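You operate a simulated robot arm through the tools that you are given. There is no shell and no other tool.

You run a simulated robot arm. Do the job below in one go: nothing can be reset, and whatever is moved stays where it is left.

TASK
Screw down both grey knobs on the shaft till grease shows.
Fine: stop the belt first and start it again after.

It is judged by the outcome, as a careful person would: the job done as asked, and still so three seconds after it is handed in. It fails if anything else is knocked over, pushed out of place, dropped, spilled or broken.

THE ROBOT
A 6-joint arm with a two-finger gripper, fixed in place. Base frame: the origin is at the foot of the arm, x ahead of it, y to its left, z up. Lengths are in mm, angles in rad, forces in N, time in s.
Its first joint turns from -2.897 to 2.897 rad. Payload 2.45 kg.
Tool frame: the origin (TCP) lies between the finger pads and is the grasp point; the fingertips stand 20 mm ahead of it; z points along the fingers, y is the line along which they close. The gripper opens to 140 mm. The gripper's body begins 168 mm behind the TCP.
Orientation is that of the tool frame in the base frame, as a unit quaternion [x, y, z, w]. With the fingers straight down and closing along the base's y, the tool's x points along the base's -x, its y along +y and its z along -z.

THE INTERFACE
- The arm moves only by the tool jog_arm. Its argument "steps" is a list of rows, each a list of 7 numbers: the turn, a rotation vector about the tool's x, y, z in rad, then the shift along the tool's x, y, z in mm, then the opening, from 0 (shut) to 1 (fully open). In form: [[wx, wy, wz, tx, ty, tz, hand], ...]. A call has 1 to 20 rows; each row is the pose to reach, as a shift and turn from the pose commanded when the call began, along the tool's axes at that moment. Rows are played at 5 a second. More than 50 mm and 0.15 rad between two rows, or a gripper value outside its range, and nothing of the call is played. A pose out of reach is approached as far as the arm can. The call stops where the force on the tool passes 90 N (or 10 N more than at its start, if that is more) or the arm is blocked; 0.2 s more then pass. The fingers move at their own pace (about 45 mm/s each) and stop on an object; they squeeze with about 28 N. The grip force told is the motor's: it shows also when the fingers shut on nothing. Time passes only in rows, and 0.2 s behind the last, so rows that repeat a pose let the fingers close. The reply holds the time, the measured pose of the TCP, the force on the tool along the base axes, the opening and the grip force, in the units named above and with some noise, with the torque about the TCP (base axes, N m) and any sound that the robot's microphone picked up.
- Cameras (640 x 400 px; columns grow to the right, rows downward): "scene" is fixed at [399.5, -648.5, 1321.1]; the picture's right is [0.93, -0.38, 0.00], its down [-0.07, -0.18, -0.98] and it looks along [0.37, 0.91, -0.20] (base axes); focal length 361 px, centre (320, 200). "wrist" rides on the gripper at [78, 11, -209] in the tool frame; the picture's right is [-0.14, 0.99, 0.00], its down [-0.92, -0.13, -0.37] and it looks along [-0.37, -0.05, 0.93] (tool axes); focal length 280 px, centre (320, 200). There is no depth. A picture from a camera that has moved, and an enlarged one, comes with that camera's place and axes in the base frame and with its lens.
- get_image(camera): a new picture of that camera. It takes no simulated time.
- zoom(camera, box): a new picture of the part [left, top, right, bottom] of that camera's present view, enlarged. It takes no simulated time.
- sign_off(): hands the job in; it is judged then, once.

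Nothing tells you positions but the pictures and the camera data. Unless the task says otherwise, let go and move clear before handing in.

The tools are called after "Request:" as a command line: name --pt "numbers of a row" for each row, then --argument value for the rest, lists and objects as JSON in quotes. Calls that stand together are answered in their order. jog_arm: Moves the arm, as the interface text tells. Its arguments: {"type":"object","properties":{"steps":{"type":"array"}},"required":["steps"]} The other tools are called the same way: get_image (camera) takes a picture; zoom (camera, box) takes an enlarged picture of a part of a camera's view; sign_off () hands the job in.

At the start:

```text
clock: 0.0
tool_pos: [645.4, 328.0, 1058.1]
orientation: [0.001, 1.0, 0.001, 0.001]
ft_force: [0.8, 0.2, -0.3]
wrist_torque: [-0.02, 0.02, -0.01]
finger_gap: 139.8
finger_force: 0.1
```

scene: 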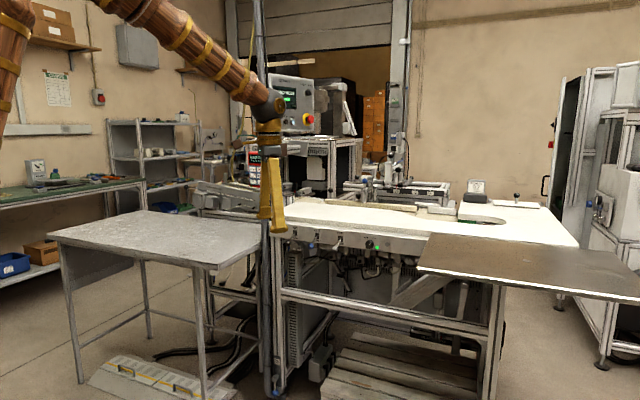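
wrist: 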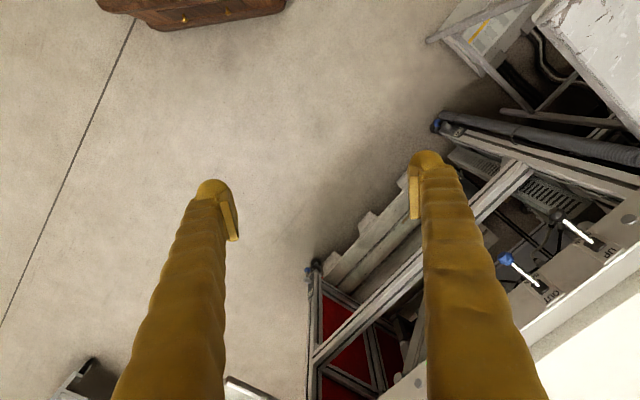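

The scene shows a workshop with a conveyor machine, a control panel and a front panel with switches. I need to find the grey knobs, the shaft and the belt's stop control, so I'm zooming in first.

Request:
zoom --camera "scene" --box '[180, 160, 400, 300]'

Request:
zoom --camera "scene" --box '[260, 60, 420, 160]'

Request:
zoom --camera "scene" --box '[330, 160, 560, 304]'

Request:
zoom --camera "scene" --box '[260, 220, 420, 320]'

Request:
zoom --camera "wrist" --box '[400, 100, 640, 400]'

```text
2.86 times, centred on (290, 230) of scene
camera zoom: at [399.5, -648.5, 1321.1], right [0.93, -0.38, 0.0], down [-0.07, -0.18, -0.98], along [0.37, 0.91, -0.2], focal length 1032 px, centre (406, 114)
```

zoom: 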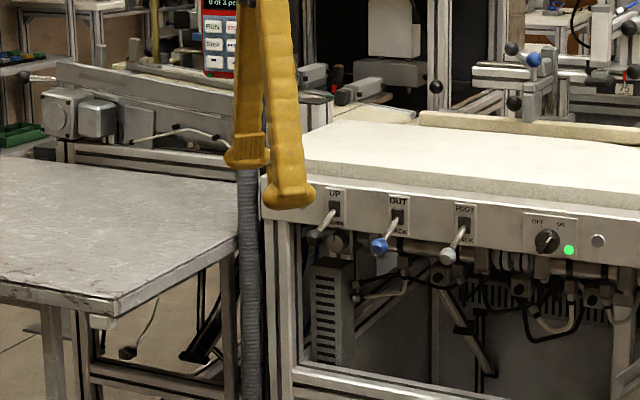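

```text
4.00 times, centred on (340, 110) of scene
camera zoom: at [399.5, -648.5, 1321.1], right [0.93, -0.38, 0.0], down [-0.07, -0.18, -0.98], along [0.37, 0.91, -0.2], focal length 1444 px, centre (240, 560)
```

zoom: 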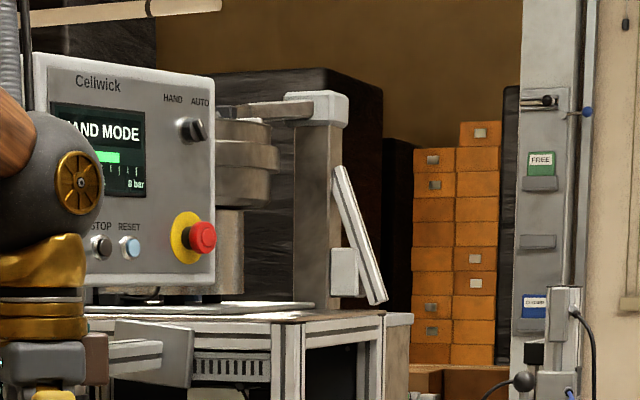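

```text
2.78 times, centred on (445, 232) of scene
camera zoom: at [399.5, -648.5, 1321.1], right [0.93, -0.38, 0.0], down [-0.07, -0.18, -0.98], along [0.37, 0.91, -0.2], focal length 1003 px, centre (-27, 111)
```

zoom: 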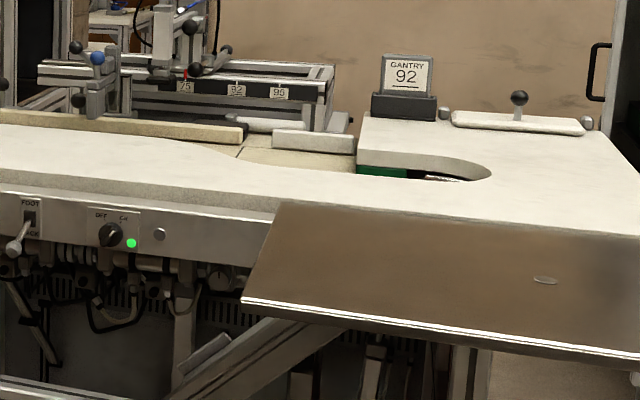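

```text
4.00 times, centred on (340, 270) of scene
camera zoom: at [399.5, -648.5, 1321.1], right [0.93, -0.38, 0.0], down [-0.07, -0.18, -0.98], along [0.37, 0.91, -0.2], focal length 1444 px, centre (240, -80)
```

zoom: 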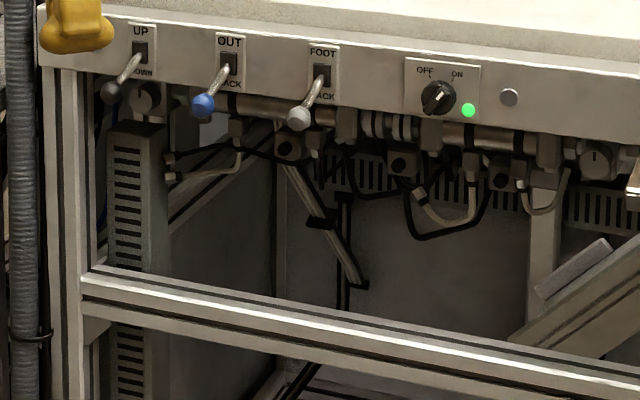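

```text
1.33 times, centred on (520, 250) of wrist
camera zoom: at [566.7, 338.3, 1266.1], right [0.14, 0.99, 0.0], down [0.92, -0.13, 0.37], along [0.37, -0.05, -0.93], focal length 374 px, centre (53, 133)
```

zoom: 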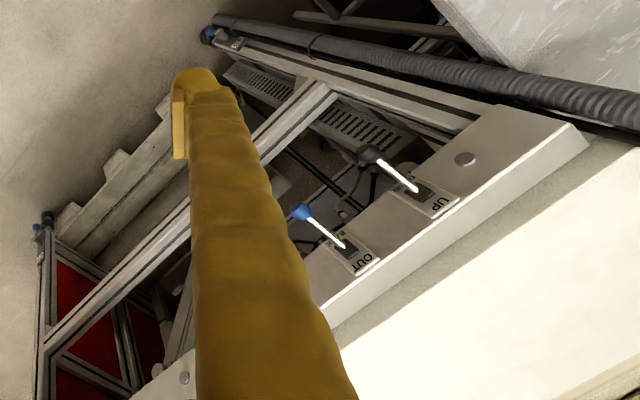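

The front panel has an OFF/ON rotary switch with a green lamp, and below it runs a shaft with round grey caps that may be grease cups. I'll look closer at these and at the other controls.

Request:
zoom --camera "scene" --box '[280, 225, 344, 265]'

Request:
zoom --camera "scene" --box '[350, 225, 430, 275]'

Request:
zoom --camera "scene" --box '[230, 140, 294, 180]'

Request:
zoom --camera "scene" --box '[340, 160, 468, 240]'

Request:
zoom --camera "scene" --box '[180, 170, 276, 230]'

Request:
zoom --camera "scene" --box '[260, 60, 340, 140]'

```text
10.00 times, centred on (312, 245) of scene
camera zoom: at [399.5, -648.5, 1321.1], right [0.93, -0.38, 0.0], down [-0.07, -0.18, -0.98], along [0.37, 0.91, -0.2], focal length 3610 px, centre (400, -250)
```

zoom: 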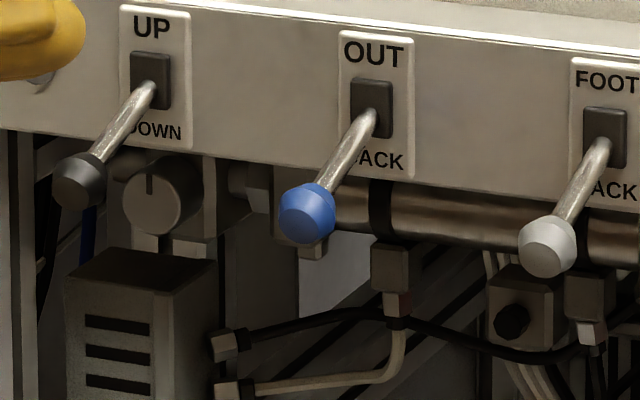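

```text
8.00 times, centred on (390, 250) of scene
camera zoom: at [399.5, -648.5, 1321.1], right [0.93, -0.38, 0.0], down [-0.07, -0.18, -0.98], along [0.37, 0.91, -0.2], focal length 2888 px, centre (-240, -200)
```

zoom: 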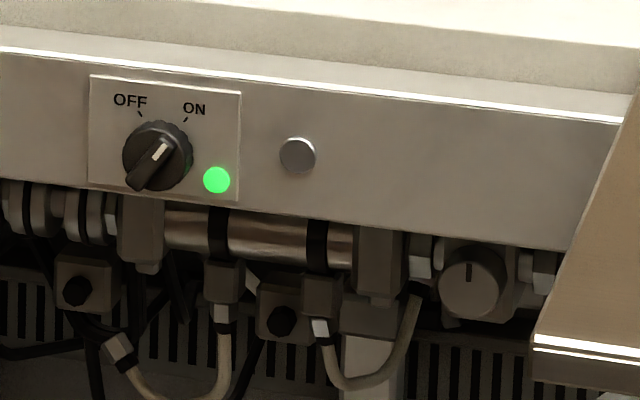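

```text
10.00 times, centred on (262, 160) of scene
camera zoom: at [399.5, -648.5, 1321.1], right [0.93, -0.38, 0.0], down [-0.07, -0.18, -0.98], along [0.37, 0.91, -0.2], focal length 3610 px, centre (900, 600)
```

zoom: 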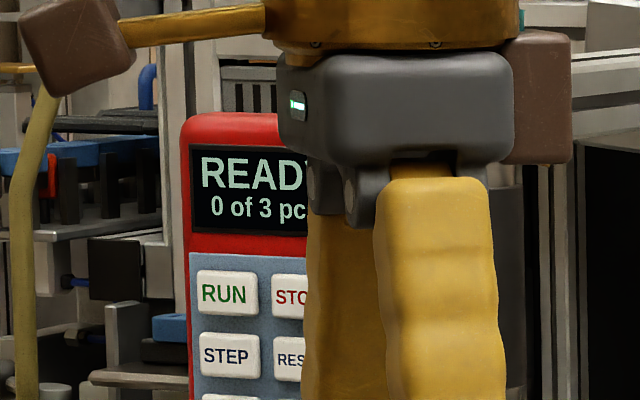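

```text
5.00 times, centred on (404, 200) of scene
camera zoom: at [399.5, -648.5, 1321.1], right [0.93, -0.38, 0.0], down [-0.07, -0.18, -0.98], along [0.37, 0.91, -0.2], focal length 1805 px, centre (-100, 200)
```

zoom: 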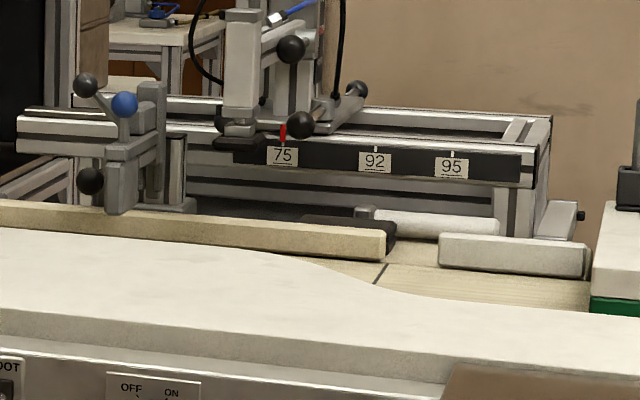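

```text
6.67 times, centred on (228, 200) of scene
camera zoom: at [399.5, -648.5, 1321.1], right [0.93, -0.38, 0.0], down [-0.07, -0.18, -0.98], along [0.37, 0.91, -0.2], focal length 2407 px, centre (933, 200)
```

zoom: 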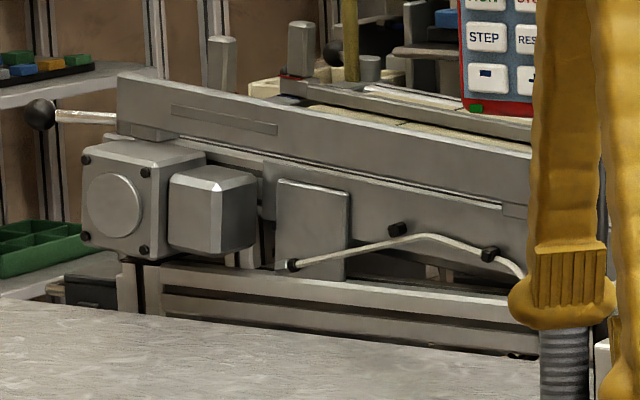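

```text
5.00 times, centred on (300, 100) of scene
camera zoom: at [399.5, -648.5, 1321.1], right [0.93, -0.38, 0.0], down [-0.07, -0.18, -0.98], along [0.37, 0.91, -0.2], focal length 1805 px, centre (420, 700)
```

zoom: 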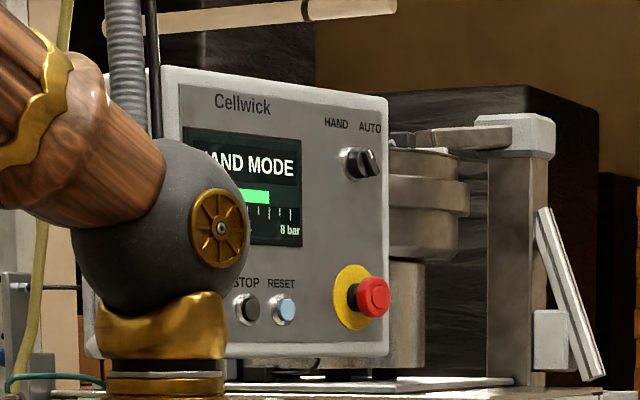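

The left grease cap looks to be near [850, 720, 840] and the right one near [1160, 370, 850]. Both sit under a front panel that faces the arm, with its inward normal about [0.745, 0.667, 0]. Next I'll turn the wrist to face the panel and look from closer.

Request:
jog_arm --pt "0 0 -0.12 0 0 0 1" --pt "0 0 -0.24 0 0 0 1" --pt "0 0 -0.36 0 0 0 1" --pt "0 0 -0.48 0 0 0 1" --pt "0 0 -0.6 0 0 0 1" --pt "0 0 -0.73 0 0 0 1"

```text
clock: 1.4
tool_pos: [646.2, 328.0, 1058.2]
orientation: [-0.357, 0.934, 0.0, 0.0]
ft_force: [0.4, 0.4, -0.2]
wrist_torque: [-0.01, 0.05, 0.0]
finger_gap: 139.8
finger_force: 0.0
```

The tool has yawed to face the panel. Next I'll pitch it to horizontal and move to a viewing spot about 200 mm in front of the left knob.

Request:
jog_arm --pt "0 -0.131 0 -10 5 -10 1" --pt "0 -0.262 0 -20 10 -10 1" --pt "0 -0.393 0 -40 20 -10 1" --pt "0 -0.524 0 -60 35 0 1" --pt "0 -0.654 0 -80 50 10 1" --pt "0 -0.785 0 -100 65 25 1" --pt "0 -0.916 0 -120 80 45 1" --pt "0 -1.047 0 -140 95 70 1" --pt "0 -1.178 0 -160 110 95 1" --pt "0 -1.309 0 -180 125 120 1" --pt "0 -1.44 0 -195 140 145 1" --pt "0 -1.571 0 -205 150 170 1"

Request:
get_image --camera "wrist"

Request:
get_image --camera "scene"

```text
clock: 4.0
tool_pos: [742.5, 537.2, 909.1]
orientation: [-0.253, 0.667, 0.309, 0.628]
ft_force: [-0.7, -0.7, 0.4]
wrist_torque: [-0.02, 0.0, 0.0]
finger_gap: 140.2
finger_force: 0.2
out of reach, approached as far as the arm can: row 6, 7, 9, 10, 11, 12
```

```text
taken
camera wrist: at [586.1, 396.4, 836.7], right [-0.71, 0.67, 0.23], down [-0.08, -0.4, 0.91], along [0.7, 0.63, 0.34], focal length 280 px, centre (320, 200)
```

wrist: 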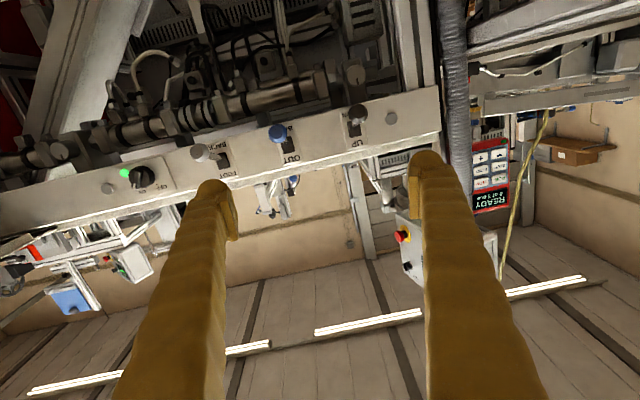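

```text
taken
```

scene: 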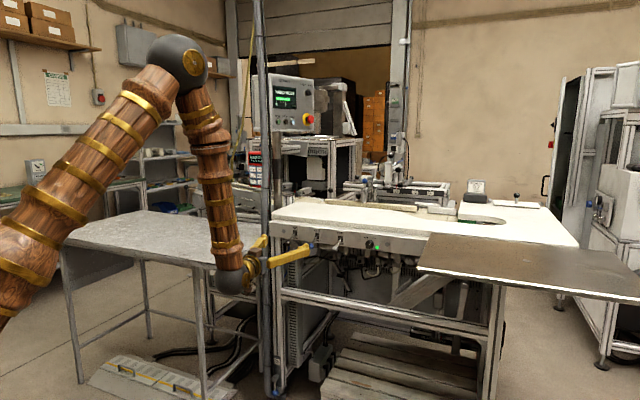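

The arm stopped slightly short of the commanded viewing pose, but the wrist camera now sees the panel upside down, with the shaft and both end caps. I'll zoom in on the shaft, the knobs and the switch.

Request:
zoom --camera "wrist" --box '[280, 40, 440, 140]'

Request:
zoom --camera "wrist" --box '[0, 100, 200, 225]'

Request:
zoom --camera "wrist" --box '[120, 40, 320, 165]'

Request:
zoom --camera "wrist" --box '[440, 120, 540, 220]'

Request:
zoom --camera "scene" --box '[180, 200, 340, 300]'

```text
4.00 times, centred on (360, 90) of wrist
camera zoom: at [586.1, 396.4, 836.7], right [-0.71, 0.67, 0.23], down [-0.08, -0.4, 0.91], along [0.7, 0.63, 0.34], focal length 1122 px, centre (160, 640)
```

zoom: 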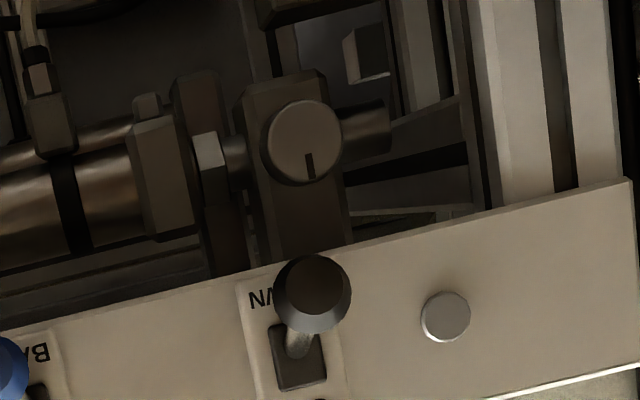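

```text
3.20 times, centred on (100, 162) of wrist
camera zoom: at [586.1, 396.4, 836.7], right [-0.71, 0.67, 0.23], down [-0.08, -0.4, 0.91], along [0.7, 0.63, 0.34], focal length 897 px, centre (1024, 320)
```

zoom: 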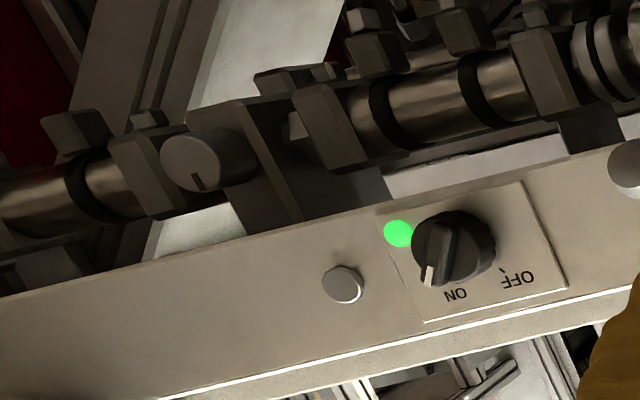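

```text
3.20 times, centred on (220, 102) of wrist
camera zoom: at [586.1, 396.4, 836.7], right [-0.71, 0.67, 0.23], down [-0.08, -0.4, 0.91], along [0.7, 0.63, 0.34], focal length 897 px, centre (640, 512)
```

zoom: 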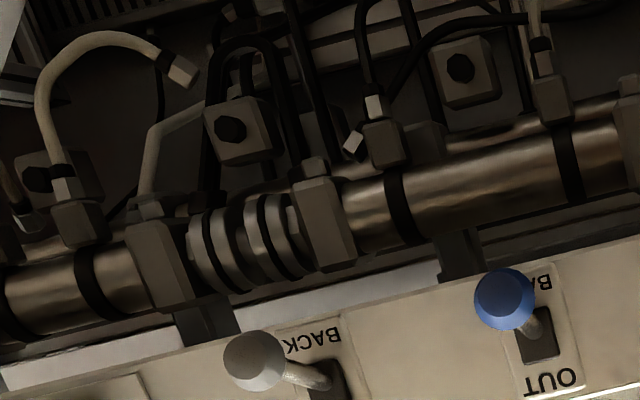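

```text
4.00 times, centred on (490, 170) of wrist
camera zoom: at [586.1, 396.4, 836.7], right [-0.71, 0.67, 0.23], down [-0.08, -0.4, 0.91], along [0.7, 0.63, 0.34], focal length 1122 px, centre (-360, 320)
```

zoom: 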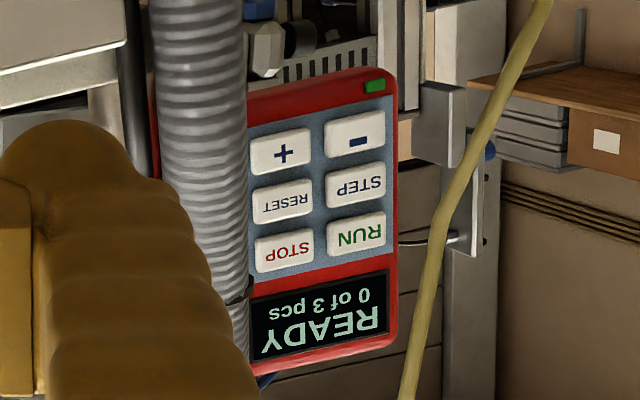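

```text
4.00 times, centred on (260, 250) of scene
camera zoom: at [399.5, -648.5, 1321.1], right [0.93, -0.38, 0.0], down [-0.07, -0.18, -0.98], along [0.37, 0.91, -0.2], focal length 1444 px, centre (560, 0)
```

zoom: 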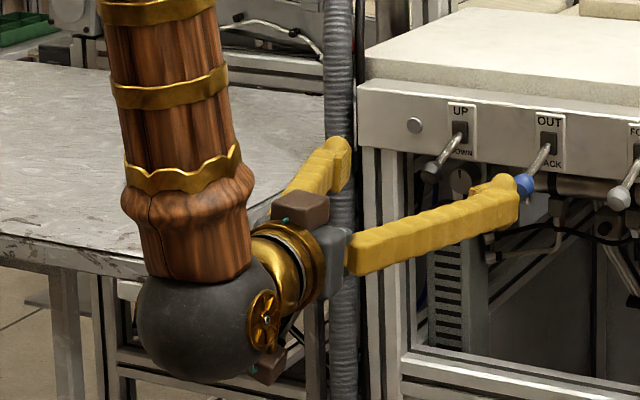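

From two views I put the left cap at about [864, 777, 825] and the right cap at about [1201, 431, 824]. The ON/OFF switch is near [1064, 491, 888], and the panel faces at 45°. I'll check whether anything on the belt has moved since the start so I know which control runs it.

Request:
zoom --camera "scene" --box '[340, 160, 468, 240]'

Request:
zoom --camera "scene" --box '[180, 170, 276, 230]'

Request:
zoom --camera "scene" --box '[270, 60, 350, 140]'

Request:
zoom --camera "scene" --box '[335, 240, 431, 300]'

```text
5.00 times, centred on (404, 200) of scene
camera zoom: at [399.5, -648.5, 1321.1], right [0.93, -0.38, 0.0], down [-0.07, -0.18, -0.98], along [0.37, 0.91, -0.2], focal length 1805 px, centre (-100, 200)
```

zoom: 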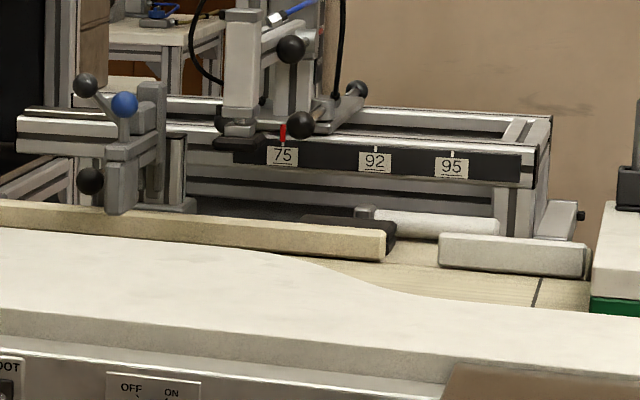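

```text
6.67 times, centred on (228, 200) of scene
camera zoom: at [399.5, -648.5, 1321.1], right [0.93, -0.38, 0.0], down [-0.07, -0.18, -0.98], along [0.37, 0.91, -0.2], focal length 2407 px, centre (933, 200)
```

zoom: 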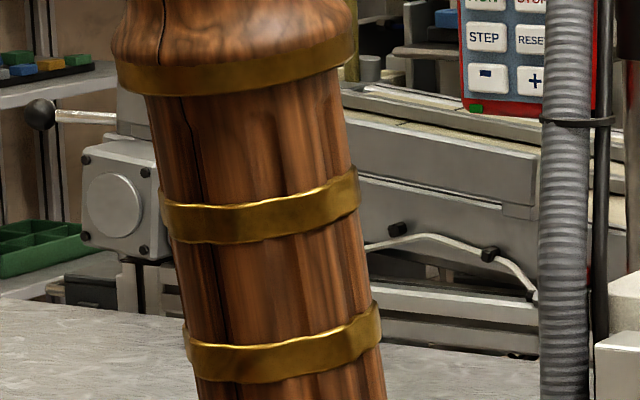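

```text
5.00 times, centred on (310, 100) of scene
camera zoom: at [399.5, -648.5, 1321.1], right [0.93, -0.38, 0.0], down [-0.07, -0.18, -0.98], along [0.37, 0.91, -0.2], focal length 1805 px, centre (370, 700)
```

zoom: 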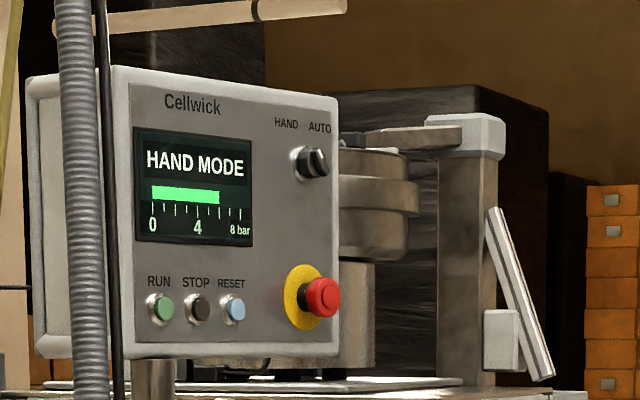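

```text
6.67 times, centred on (383, 270) of scene
camera zoom: at [399.5, -648.5, 1321.1], right [0.93, -0.38, 0.0], down [-0.07, -0.18, -0.98], along [0.37, 0.91, -0.2], focal length 2407 px, centre (-100, -267)
```

zoom: 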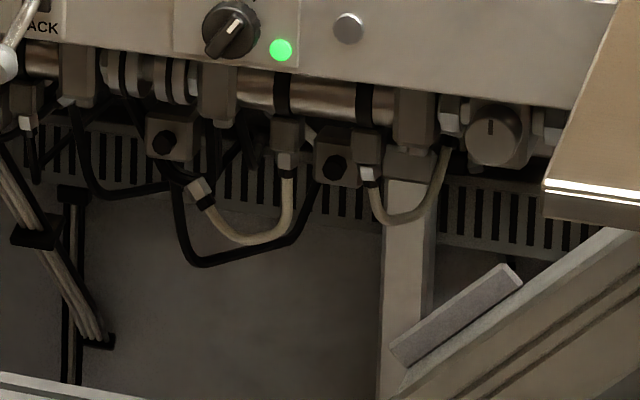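

The belt seam has moved along, so the belt is running, and the OFF/ON switch with its lit lamp appears to control it. I'll play one null row to see whether the commanded pose is the unreached target or where the arm stands now.

Request:
jog_arm --pt "0 0 0 0 0 0 0.4"

```text
clock: 4.4
tool_pos: [744.5, 538.8, 908.6]
orientation: [-0.253, 0.668, 0.308, 0.628]
ft_force: [0.4, -0.5, -1.3]
wrist_torque: [-0.02, 0.01, 0.02]
finger_gap: 105.1
finger_force: 0.1
```

The commanded pose tracks the achieved one. I'll now move sideways to a spot in front of the OFF/ON switch, staying clear of the levers, and take a close look.

Request:
jog_arm --pt "0.004 -0.0025 -0.012 0.4 -33 4 0.4" --pt "0.008 -0.005 -0.024 0.8 -66 8 0.4" --pt "0.012 -0.0075 -0.036 1.2 -99 12 0.4" --pt "0.016 -0.01 -0.047 1.6 -132 17 0.4" --pt "0.02 -0.0125 -0.059 2.0 -165 21 0.4" --pt "0.025 -0.015 -0.07 2.4 -198 26 0.4" --pt "0.029 -0.0175 -0.082 2.8 -231 30 0.4" --pt "0.033 -0.02 -0.094 3.3 -262.5 34 0.4"

Request:
get_image --camera "wrist"

Request:
get_image --camera "scene"

```text
clock: 6.2
tool_pos: [958.1, 387.4, 878.9]
orientation: [-0.271, 0.654, 0.271, 0.652]
ft_force: [-0.6, 0.5, 0.4]
wrist_torque: [0.01, 0.0, -0.01]
finger_gap: 56.1
finger_force: 0.1
```

```text
taken
camera wrist: at [802.1, 247.0, 800.9], right [-0.7, 0.7, 0.14], down [-0.17, -0.35, 0.92], along [0.69, 0.62, 0.36], focal length 280 px, centre (320, 200)
```

wrist: 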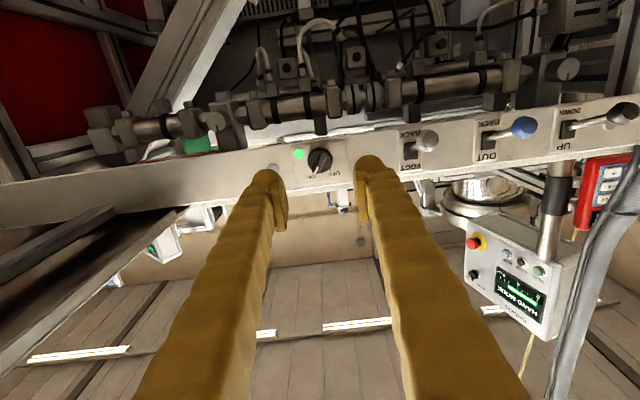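

```text
taken
```

scene: 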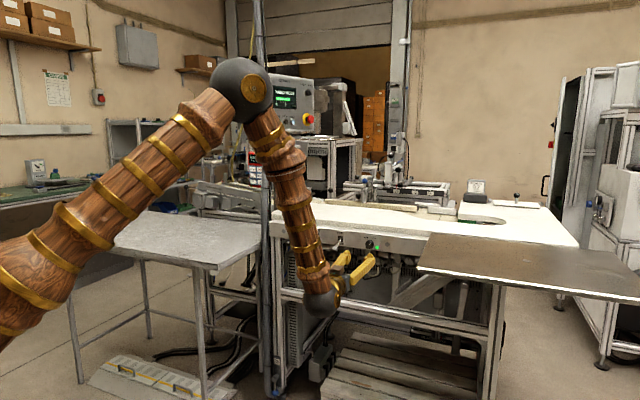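

The arm is square to the panel in front of the switch, and the levers are clear to one side. I'll zoom in on the switch, both caps and the switch's surroundings.

Request:
zoom --camera "wrist" --box '[272, 130, 368, 190]'

Request:
zoom --camera "wrist" --box '[80, 80, 240, 180]'

Request:
zoom --camera "wrist" --box '[500, 30, 640, 150]'

Request:
zoom --camera "scene" --box '[320, 225, 400, 275]'

```text
6.67 times, centred on (320, 160) of wrist
camera zoom: at [802.1, 247.0, 800.9], right [-0.7, 0.7, 0.14], down [-0.17, -0.35, 0.92], along [0.69, 0.62, 0.36], focal length 1869 px, centre (320, 467)
```

zoom: 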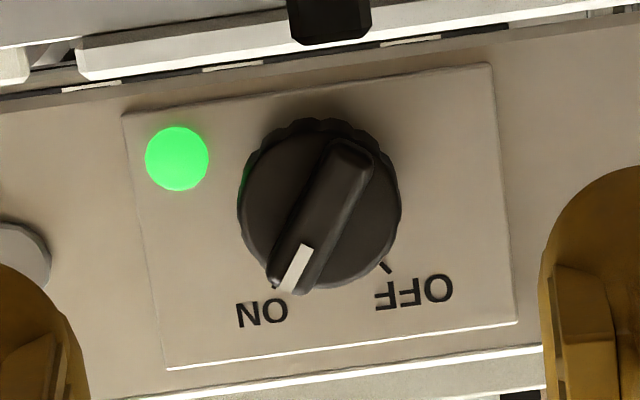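

```text
4.00 times, centred on (160, 130) of wrist
camera zoom: at [802.1, 247.0, 800.9], right [-0.7, 0.7, 0.14], down [-0.17, -0.35, 0.92], along [0.69, 0.62, 0.36], focal length 1122 px, centre (960, 480)
```

zoom: 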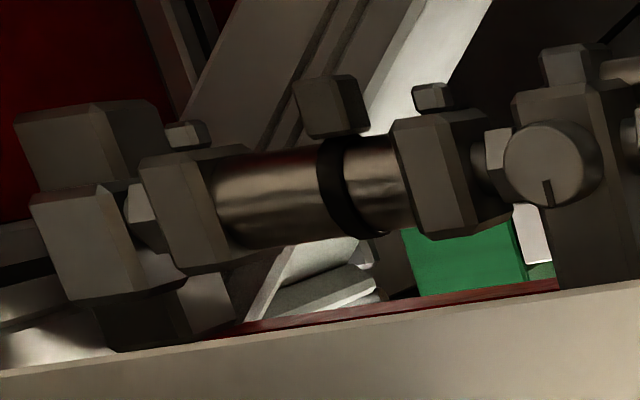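

```text
3.33 times, centred on (570, 90) of wrist
camera zoom: at [802.1, 247.0, 800.9], right [-0.7, 0.7, 0.14], down [-0.17, -0.35, 0.92], along [0.69, 0.62, 0.36], focal length 935 px, centre (-513, 567)
```

zoom: 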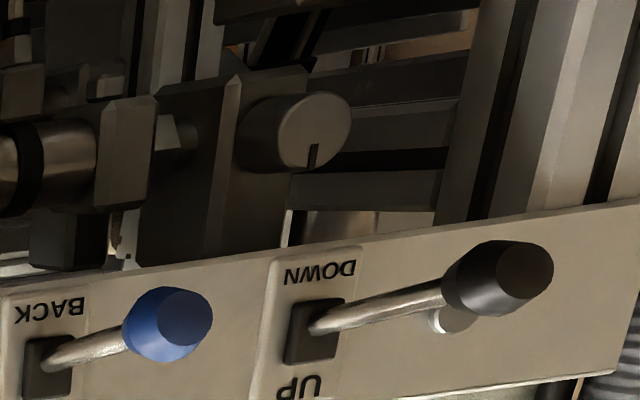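

```text
8.00 times, centred on (360, 250) of scene
camera zoom: at [399.5, -648.5, 1321.1], right [0.93, -0.38, 0.0], down [-0.07, -0.18, -0.98], along [0.37, 0.91, -0.2], focal length 2888 px, centre (0, -200)
```

zoom: 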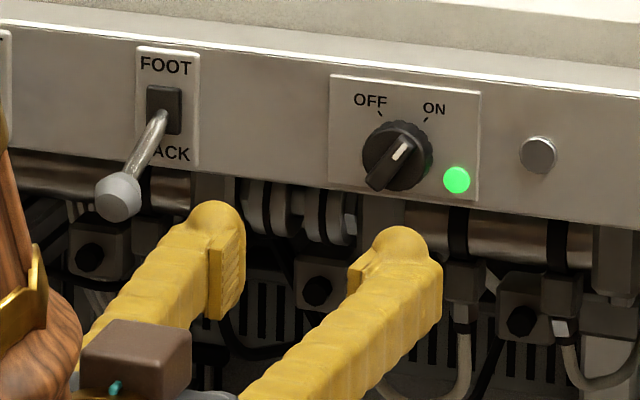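

The switch's ridge handle points to ON, about 35° clockwise, with its centre near [1064, 493, 888] and its front face at about 1085 mm along the panel normal. I'll roll the gripper to match the handle and approach to a short standoff.

Request:
jog_arm --pt "0 0 0.12 -2 0 18 0.3" --pt "0 0 0.24 -4 0 36 0.3" --pt "0 0 0.36 -6 0 54 0.3" --pt "0 0 0.48 -8 0 70 0.3" --pt "0 0 0.6 -9 0 84 0.3"

Request:
get_image --camera "wrist"

Request:
zoom --camera "scene" --box '[320, 215, 416, 275]'

```text
clock: 7.4
tool_pos: [1017.8, 446.6, 888.9]
orientation: [-0.064, 0.705, 0.452, 0.543]
ft_force: [-0.1, -0.9, -0.7]
wrist_torque: [0.02, -0.01, -0.02]
finger_gap: 42.0
finger_force: 0.0
```

```text
taken
camera wrist: at [831.6, 337.0, 831.5], right [-0.52, 0.52, 0.68], down [0.19, -0.7, 0.69], along [0.83, 0.48, 0.27], focal length 280 px, centre (320, 200)
```

wrist: 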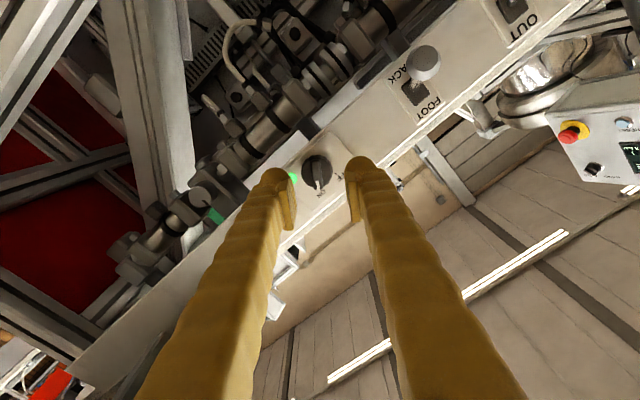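

```text
6.67 times, centred on (368, 245) of scene
camera zoom: at [399.5, -648.5, 1321.1], right [0.93, -0.38, 0.0], down [-0.07, -0.18, -0.98], along [0.37, 0.91, -0.2], focal length 2407 px, centre (0, -100)
```

zoom: 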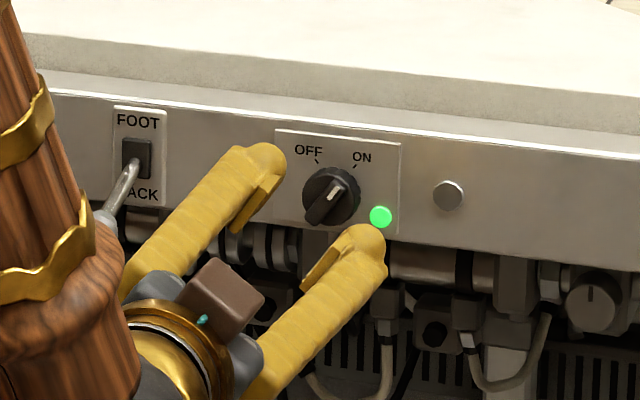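

The fingers straddle the handle. I'll zoom in to check the alignment before the final approach.

Request:
zoom --camera "wrist" --box '[256, 140, 384, 220]'

```text
5.00 times, centred on (320, 180) of wrist
camera zoom: at [831.6, 337.0, 831.5], right [-0.52, 0.52, 0.68], down [0.19, -0.7, 0.69], along [0.83, 0.48, 0.27], focal length 1402 px, centre (320, 300)
```

zoom: 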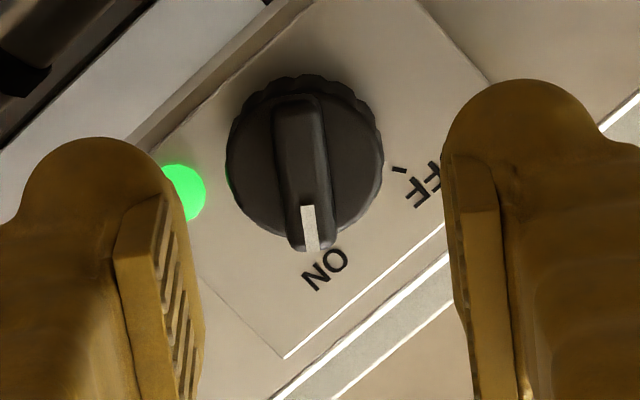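

Alignment is within a few mm. I'll shift slightly, advance slowly and watch the force.

Request:
jog_arm --pt "0 0 0 2 -3 10 0.3" --pt "0 0 0 2 -3 20 0.3" --pt "0 0 0 2 -3 28 0.3" --pt "0 0 0 2 -3 33 0.3" --pt "0 0 0 2 -3 36 0.3"

Request:
zoom --camera "wrist" --box '[256, 140, 384, 220]'

Request:
zoom --camera "scene" --box '[340, 225, 404, 265]'

```text
clock: 8.6
tool_pos: [1044.3, 472.6, 884.5]
orientation: [-0.065, 0.705, 0.452, 0.542]
ft_force: [0.8, 0.2, 0.0]
wrist_torque: [0.01, 0.03, -0.01]
finger_gap: 42.4
finger_force: 0.0
```

```text
5.00 times, centred on (320, 180) of wrist
camera zoom: at [858.0, 361.7, 827.8], right [-0.52, 0.52, 0.67], down [0.18, -0.7, 0.69], along [0.83, 0.48, 0.27], focal length 1402 px, centre (320, 300)
```

zoom: 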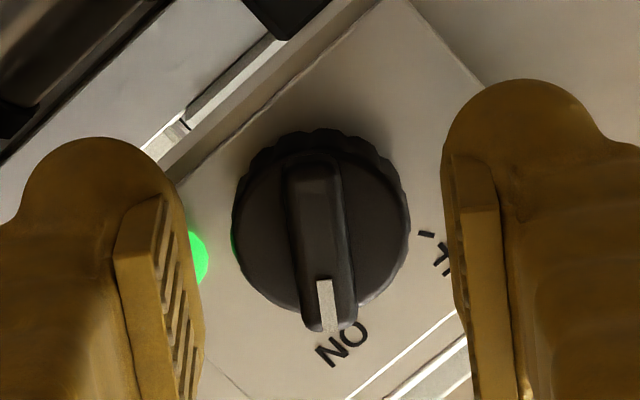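

```text
10.00 times, centred on (372, 245) of scene
camera zoom: at [399.5, -648.5, 1321.1], right [0.93, -0.38, 0.0], down [-0.07, -0.18, -0.98], along [0.37, 0.91, -0.2], focal length 3610 px, centre (-200, -250)
```

zoom: 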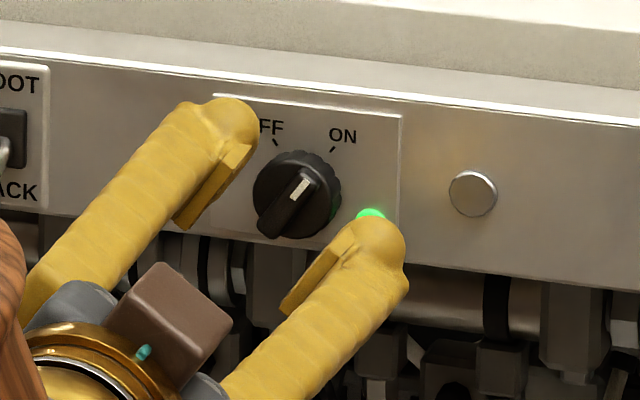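

No contact force so far, and the ridge is centred between the pads. I'll go in another 3 mm and close on it.

Request:
jog_arm --pt "0 0 0 0 0 2 0.3" --pt "0 0 0 0 0 3 0.2" --pt "0 0 0 0 0 3 0.1" --pt "0 0 0 0 0 3 0.0" --pt "0 0 0 0 0 3 0.0" --pt "0 0 0 0 0 3 0.0"

Request:
zoom --camera "wrist" --box '[256, 140, 384, 220]'

```text
clock: 10.0
tool_pos: [1045.7, 473.7, 886.2]
orientation: [-0.065, 0.705, 0.451, 0.543]
ft_force: [1.7, 1.5, -0.7]
wrist_torque: [-0.04, 0.01, 0.0]
finger_gap: 9.1
finger_force: 36.9
```

```text
5.00 times, centred on (320, 180) of wrist
camera zoom: at [860.3, 363.2, 828.4], right [-0.52, 0.52, 0.67], down [0.18, -0.7, 0.69], along [0.83, 0.48, 0.27], focal length 1402 px, centre (320, 300)
```

zoom: 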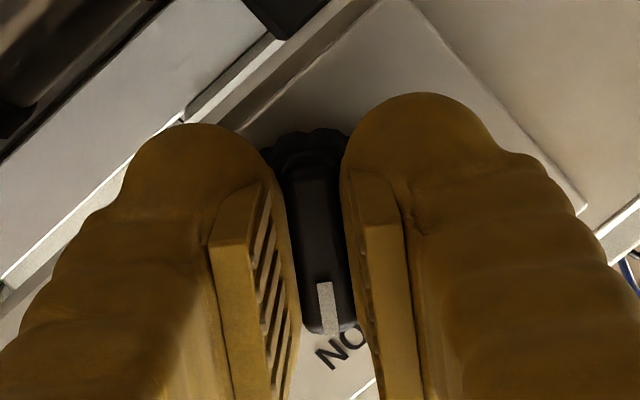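

The ridge is gripped at a 9.1 mm gap. I'll turn it anticlockwise toward OFF.

Request:
jog_arm --pt "0 0 -0.12 0 0 0 0" --pt "0 0 -0.24 0 0 0 0" --pt "0 0 -0.36 0 0 0 0" --pt "0 0 -0.48 0 0 0 0" --pt "0 0 -0.6 0 0 0 0" --pt "0 0 -0.72 0 0 0 0" --pt "0 0 -0.84 0 0 0 0" --pt "0 0 -0.96 0 0 0 0"

Request:
zoom --camera "scene" --box '[340, 225, 404, 265]'

Request:
get_image --camera "wrist"

```text
clock: 11.5
tool_pos: [1046.6, 473.9, 885.4]
orientation: [-0.309, 0.641, 0.241, 0.66]
ft_force: [-18.3, -10.8, 10.0]
wrist_torque: [0.3, -0.34, -0.22]
finger_gap: 9.0
finger_force: 36.7
out of reach, approached as far as the arm can: row 6, 7
stopped in row 7: the force on the tool passed its limit at 108 N (the readings are from after the stop); the commanded pose is now the measured one
```

```text
10.00 times, centred on (372, 245) of scene
camera zoom: at [399.5, -648.5, 1321.1], right [0.93, -0.38, 0.0], down [-0.07, -0.18, -0.98], along [0.37, 0.91, -0.2], focal length 3610 px, centre (-200, -250)
```

zoom: 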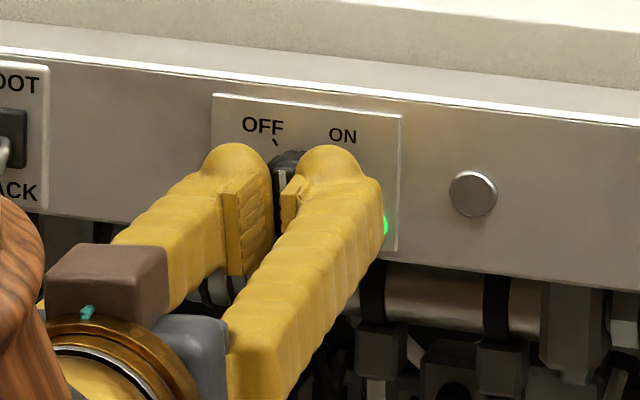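

```text
taken
camera wrist: at [897.7, 325.3, 809.8], right [-0.72, 0.7, 0.04], down [-0.22, -0.28, 0.93], along [0.66, 0.66, 0.36], focal length 280 px, centre (320, 200)
```

wrist: 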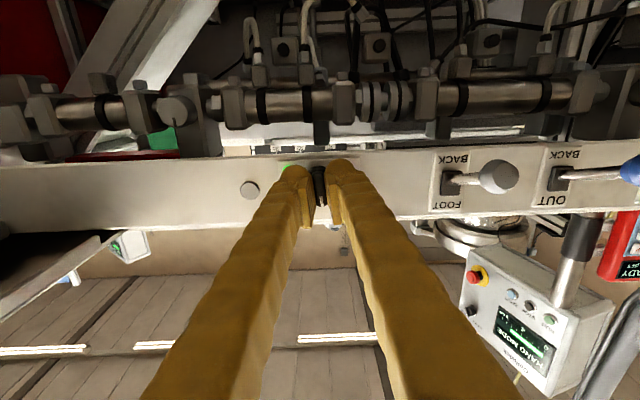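

The belt switch is about half way and the lamp is still green. The arm ran into a joint limit rolling this way, so I'll let go, back out and check the switch before rolling to the other side.

Request:
jog_arm --pt "0 0 0 0 0 0 0.15" --pt "0 0 0 0 0 0 0.3" --pt "0 0 0 0 0 0 0.3" --pt "0 0 0 0 0 -20 0.3" --pt "0 0 0 0 0 -50 0.3"

Request:
zoom --camera "wrist" --box '[256, 140, 384, 220]'

Request:
zoom --camera "scene" --box '[340, 160, 468, 240]'

```text
clock: 12.7
tool_pos: [1017.0, 437.9, 890.2]
orientation: [-0.308, 0.643, 0.246, 0.657]
ft_force: [-0.4, -0.1, 0.5]
wrist_torque: [-0.02, -0.04, 0.01]
finger_gap: 42.0
finger_force: 0.2
out of reach, approached as far as the arm can: row 5
```

```text
5.00 times, centred on (320, 180) of wrist
camera zoom: at [867.5, 288.1, 814.8], right [-0.72, 0.69, 0.05], down [-0.21, -0.29, 0.93], along [0.66, 0.66, 0.35], focal length 1402 px, centre (320, 300)
```

zoom: 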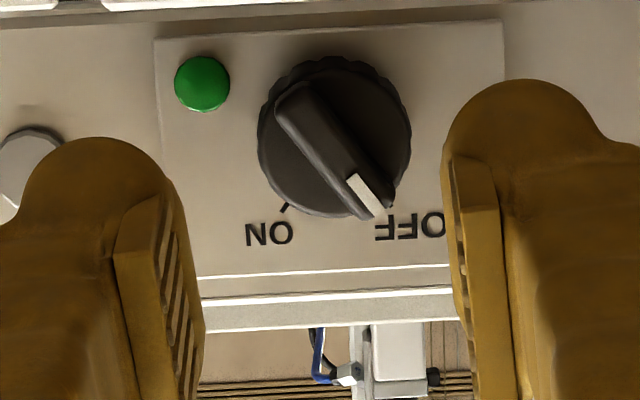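

```text
5.00 times, centred on (404, 200) of scene
camera zoom: at [399.5, -648.5, 1321.1], right [0.93, -0.38, 0.0], down [-0.07, -0.18, -0.98], along [0.37, 0.91, -0.2], focal length 1805 px, centre (-100, 200)
```

zoom: 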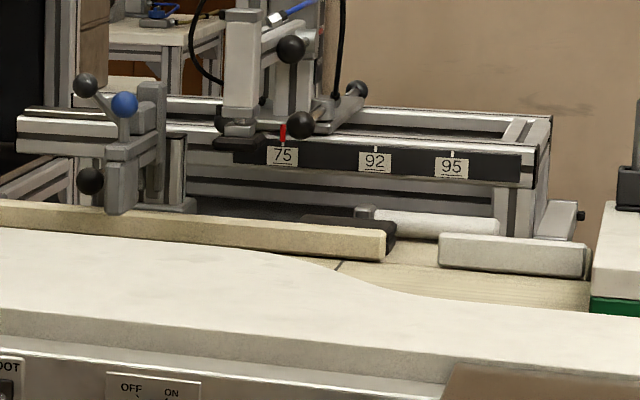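

The detent carried the switch to OFF and the lamp is now dark. I'll retract while rolling the other way to see how much roll the arm has, and check later that the belt really stays still.

Request:
jog_arm --pt "0 0 0.12 0 0 -10 0.3" --pt "0 0 0.24 0 0 -20 0.3" --pt "0 0 0.36 0 0 -30 0.3" --pt "0 0 0.48 0 0 -40 0.3" --pt "0 0 0.6 0 0 -50 0.3" --pt "0 0 0.72 0 0 -60 0.3" --pt "0 0 0.84 0 0 -70 0.3" --pt "0 0 0.96 0 0 -80 0.3" --pt "0 0 1.08 0 0 -80 0.3" --pt "0 0 1.2 0 0 -80 0.3" --pt "0 0 1.32 0 0 -80 0.3" --pt "0 0 1.44 0 0 -80 0.3" --pt "0 0 1.56 0 0 -80 0.3" --pt "0 0 1.68 0 0 -80 0.3"

Request:
zoom --camera "scene" --box '[340, 160, 468, 240]'

Request:
get_image --camera "wrist"

```text
clock: 15.7
tool_pos: [960.9, 379.7, 891.1]
orientation: [0.272, 0.658, 0.652, 0.261]
ft_force: [0.8, -0.3, -0.5]
wrist_torque: [0.01, 0.01, 0.01]
finger_gap: 42.0
finger_force: 0.1
```

```text
5.00 times, centred on (404, 200) of scene
camera zoom: at [399.5, -648.5, 1321.1], right [0.93, -0.38, 0.0], down [-0.07, -0.18, -0.98], along [0.37, 0.91, -0.2], focal length 1805 px, centre (-100, 200)
```

zoom: 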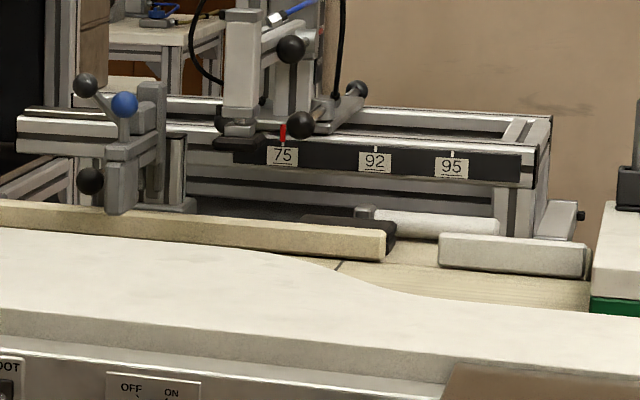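

```text
taken
camera wrist: at [759.6, 284.4, 905.3], right [0.12, -0.1, 0.99], down [0.4, -0.91, -0.13], along [0.91, 0.41, -0.07], focal length 280 px, centre (320, 200)
```

wrist: 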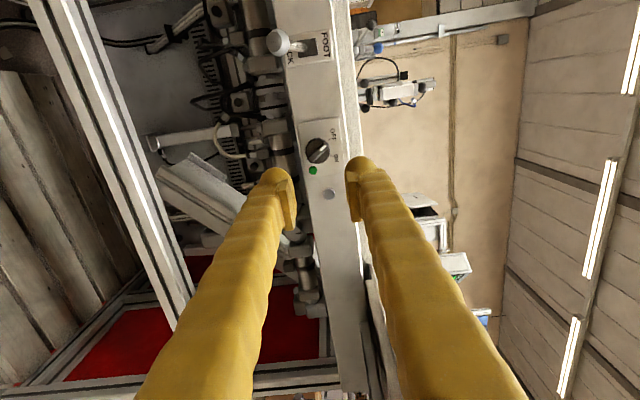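

The belt seam hasn't moved since the switch went off, so the belt is stopped. Before gripping a knob I'll find the upper end of the roll range here in free space.

Request:
jog_arm --pt "0 0 0.145 0 0 0 0.3" --pt "0 0 0.29 0 0 0 0.3" --pt "0 0 0.435 0 0 0 0.3" --pt "0 0 0.58 0 0 0 0.3" --pt "0 0 0.725 0 0 0 0.3" --pt "0 0 0.87 0 0 0 0.3" --pt "0 0 1.015 0 0 0 0.3" --pt "0 0 1.16 0 0 0 0.3" --pt "0 0 1.305 0 0 0 0.3" --pt "0 0 1.45 0 0 0 0.3" --pt "0 0 1.595 0 0 0 0.3" --pt "0 0 1.74 0 0 0 0.3" --pt "0 0 1.885 0 0 0 0.3" --pt "0 0 2.03 0 0 0 0.3" --pt "0 0 2.175 0 0 0 0.3" --pt "0 0 2.32 0 0 0 0.3" --pt "0 0 2.465 0 0 0 0.3" --pt "0 0 2.61 0 0 0 0.3" --pt "0 0 2.755 0 0 0 0.3" --pt "0 0 2.9 0 0 0 0.3"

Request:
get_image --camera "wrist"

```text
clock: 19.9
tool_pos: [961.9, 378.5, 890.2]
orientation: [0.685, -0.191, 0.337, -0.616]
ft_force: [0.3, -0.3, -0.3]
wrist_torque: [-0.01, 0.03, 0.01]
finger_gap: 42.0
finger_force: 0.1
```

```text
taken
camera wrist: at [872.8, 175.1, 900.7], right [0.06, -0.07, -1.0], down [-0.92, 0.38, -0.08], along [0.38, 0.92, -0.05], focal length 280 px, centre (320, 200)
```

wrist: 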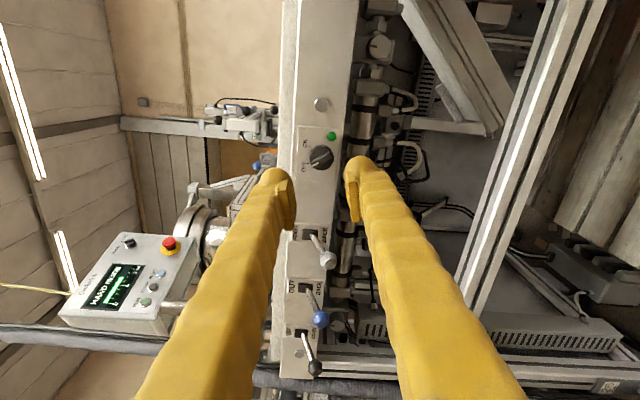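

No limit met so far, at a roll of about 4.5 rad. I'll keep going to find the end.

Request:
jog_arm --pt "0 0 0.12 0 0 0 0.3" --pt "0 0 0.24 0 0 0 0.3" --pt "0 0 0.36 0 0 0 0.3" --pt "0 0 0.48 0 0 0 0.3" --pt "0 0 0.6 0 0 0 0.3" --pt "0 0 0.72 0 0 0 0.3" --pt "0 0 0.84 0 0 0 0.3" --pt "0 0 0.96 0 0 0 0.3" --pt "0 0 1.08 0 0 0 0.3" --pt "0 0 1.2 0 0 0 0.3" --pt "0 0 1.32 0 0 0 0.3" --pt "0 0 1.44 0 0 0 0.3"

```text
clock: 22.5
tool_pos: [961.0, 378.8, 891.9]
orientation: [-0.39, 0.596, 0.154, 0.685]
ft_force: [-0.2, 0.5, 0.3]
wrist_torque: [-0.03, -0.01, 0.0]
finger_gap: 42.3
finger_force: 0.1
```

Still reachable at about 5.9 rad. I'll continue to find the full extent.

Request:
jog_arm --pt "0 0 0.12 0 0 0 0.3" --pt "0 0 0.24 0 0 0 0.3" --pt "0 0 0.36 0 0 0 0.3" --pt "0 0 0.48 0 0 0 0.3" --pt "0 0 0.6 0 0 0 0.3" --pt "0 0 0.72 0 0 0 0.3" --pt "0 0 0.84 0 0 0 0.3" --pt "0 0 0.96 0 0 0 0.3" --pt "0 0 1.08 0 0 0 0.3" --pt "0 0 1.2 0 0 0 0.3" --pt "0 0 1.32 0 0 0 0.3" --pt "0 0 1.44 0 0 0 0.3"

```text
clock: 25.1
tool_pos: [960.9, 378.7, 890.4]
orientation: [-0.372, 0.606, 0.173, 0.681]
ft_force: [-0.2, 0.0, 0.3]
wrist_torque: [0.0, -0.01, -0.01]
finger_gap: 41.9
finger_force: 0.2
out of reach, approached as far as the arm can: row 1, 2, 3, 4, 5, 6, 7, 8, 9, 10, 11, 12
```

The roll range here is about -0.1 to 5.98 rad, nearly a full turn per grip. I'll unwind to the low end while travelling to a standoff in front of the right-hand knob.

Request:
jog_arm --pt "0 0 -0.148 5.1 -5.3 2.6 0.4" --pt "0 0 -0.295 10.3 -10.6 5.3 0.4" --pt "0 0 -0.443 15.5 -15.9 8 0.4" --pt "0 0 -0.59 20.6 -21.3 10.6 0.4" --pt "0 0 -0.738 25.8 -26.6 13.2 0.4" --pt "0 0 -0.885 30.9 -31.9 15.9 0.4" --pt "0 0 -1.033 36 -37.2 18.5 0.4" --pt "0 0 -1.18 41.2 -42.5 21.2 0.4" --pt "0 0 -1.328 46.4 -47.8 23.8 0.4" --pt "0 0 -1.475 51.5 -53.1 26.5 0.4" --pt "0 0 -1.623 56.7 -58.5 29.1 0.4" --pt "0 0 -1.77 61.8 -63.8 31.8 0.4" --pt "0 0 -1.918 67 -69.1 34.4 0.4" --pt "0 0 -2.065 72.1 -74.4 37.1 0.4" --pt "0 0 -2.213 77.2 -79.7 39.7 0.4" --pt "0 0 -2.36 82.4 -85 42.4 0.4" --pt "0 0 -2.508 87.5 -90.4 45 0.4" --pt "0 0 -2.655 92.7 -95.7 47.7 0.4" --pt "0 0 -2.803 97.9 -101 50.3 0.4" --pt "0 0 -2.95 103 -106.3 53 0.4"

Request:
get_image --camera "wrist"

Request:
get_image --camera "scene"

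```text
clock: 29.3
tool_pos: [1093.1, 325.1, 824.0]
orientation: [0.638, 0.314, 0.663, -0.235]
ft_force: [-0.2, -0.4, 0.1]
wrist_torque: [0.01, 0.0, -0.02]
finger_gap: 56.0
finger_force: 0.1
```

```text
taken
camera wrist: at [948.8, 174.6, 905.7], right [0.72, -0.7, -0.02], down [-0.28, -0.26, -0.92], along [0.64, 0.67, -0.38], focal length 280 px, centre (320, 200)
```

wrist: 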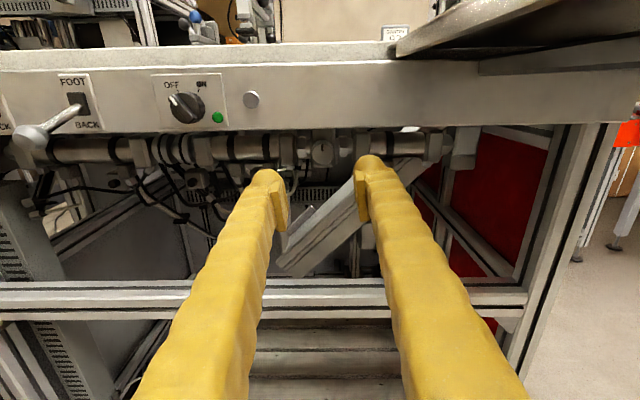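

```text
taken
```

scene: 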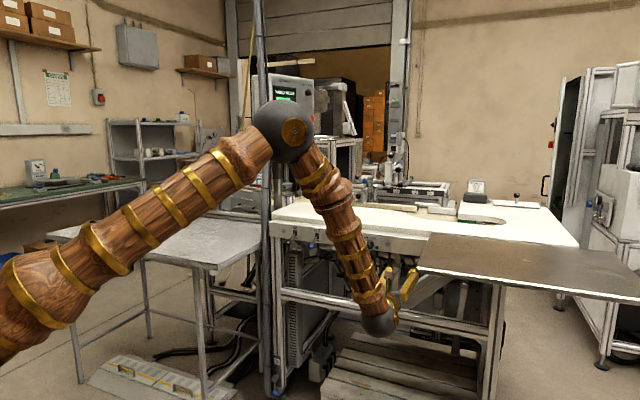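

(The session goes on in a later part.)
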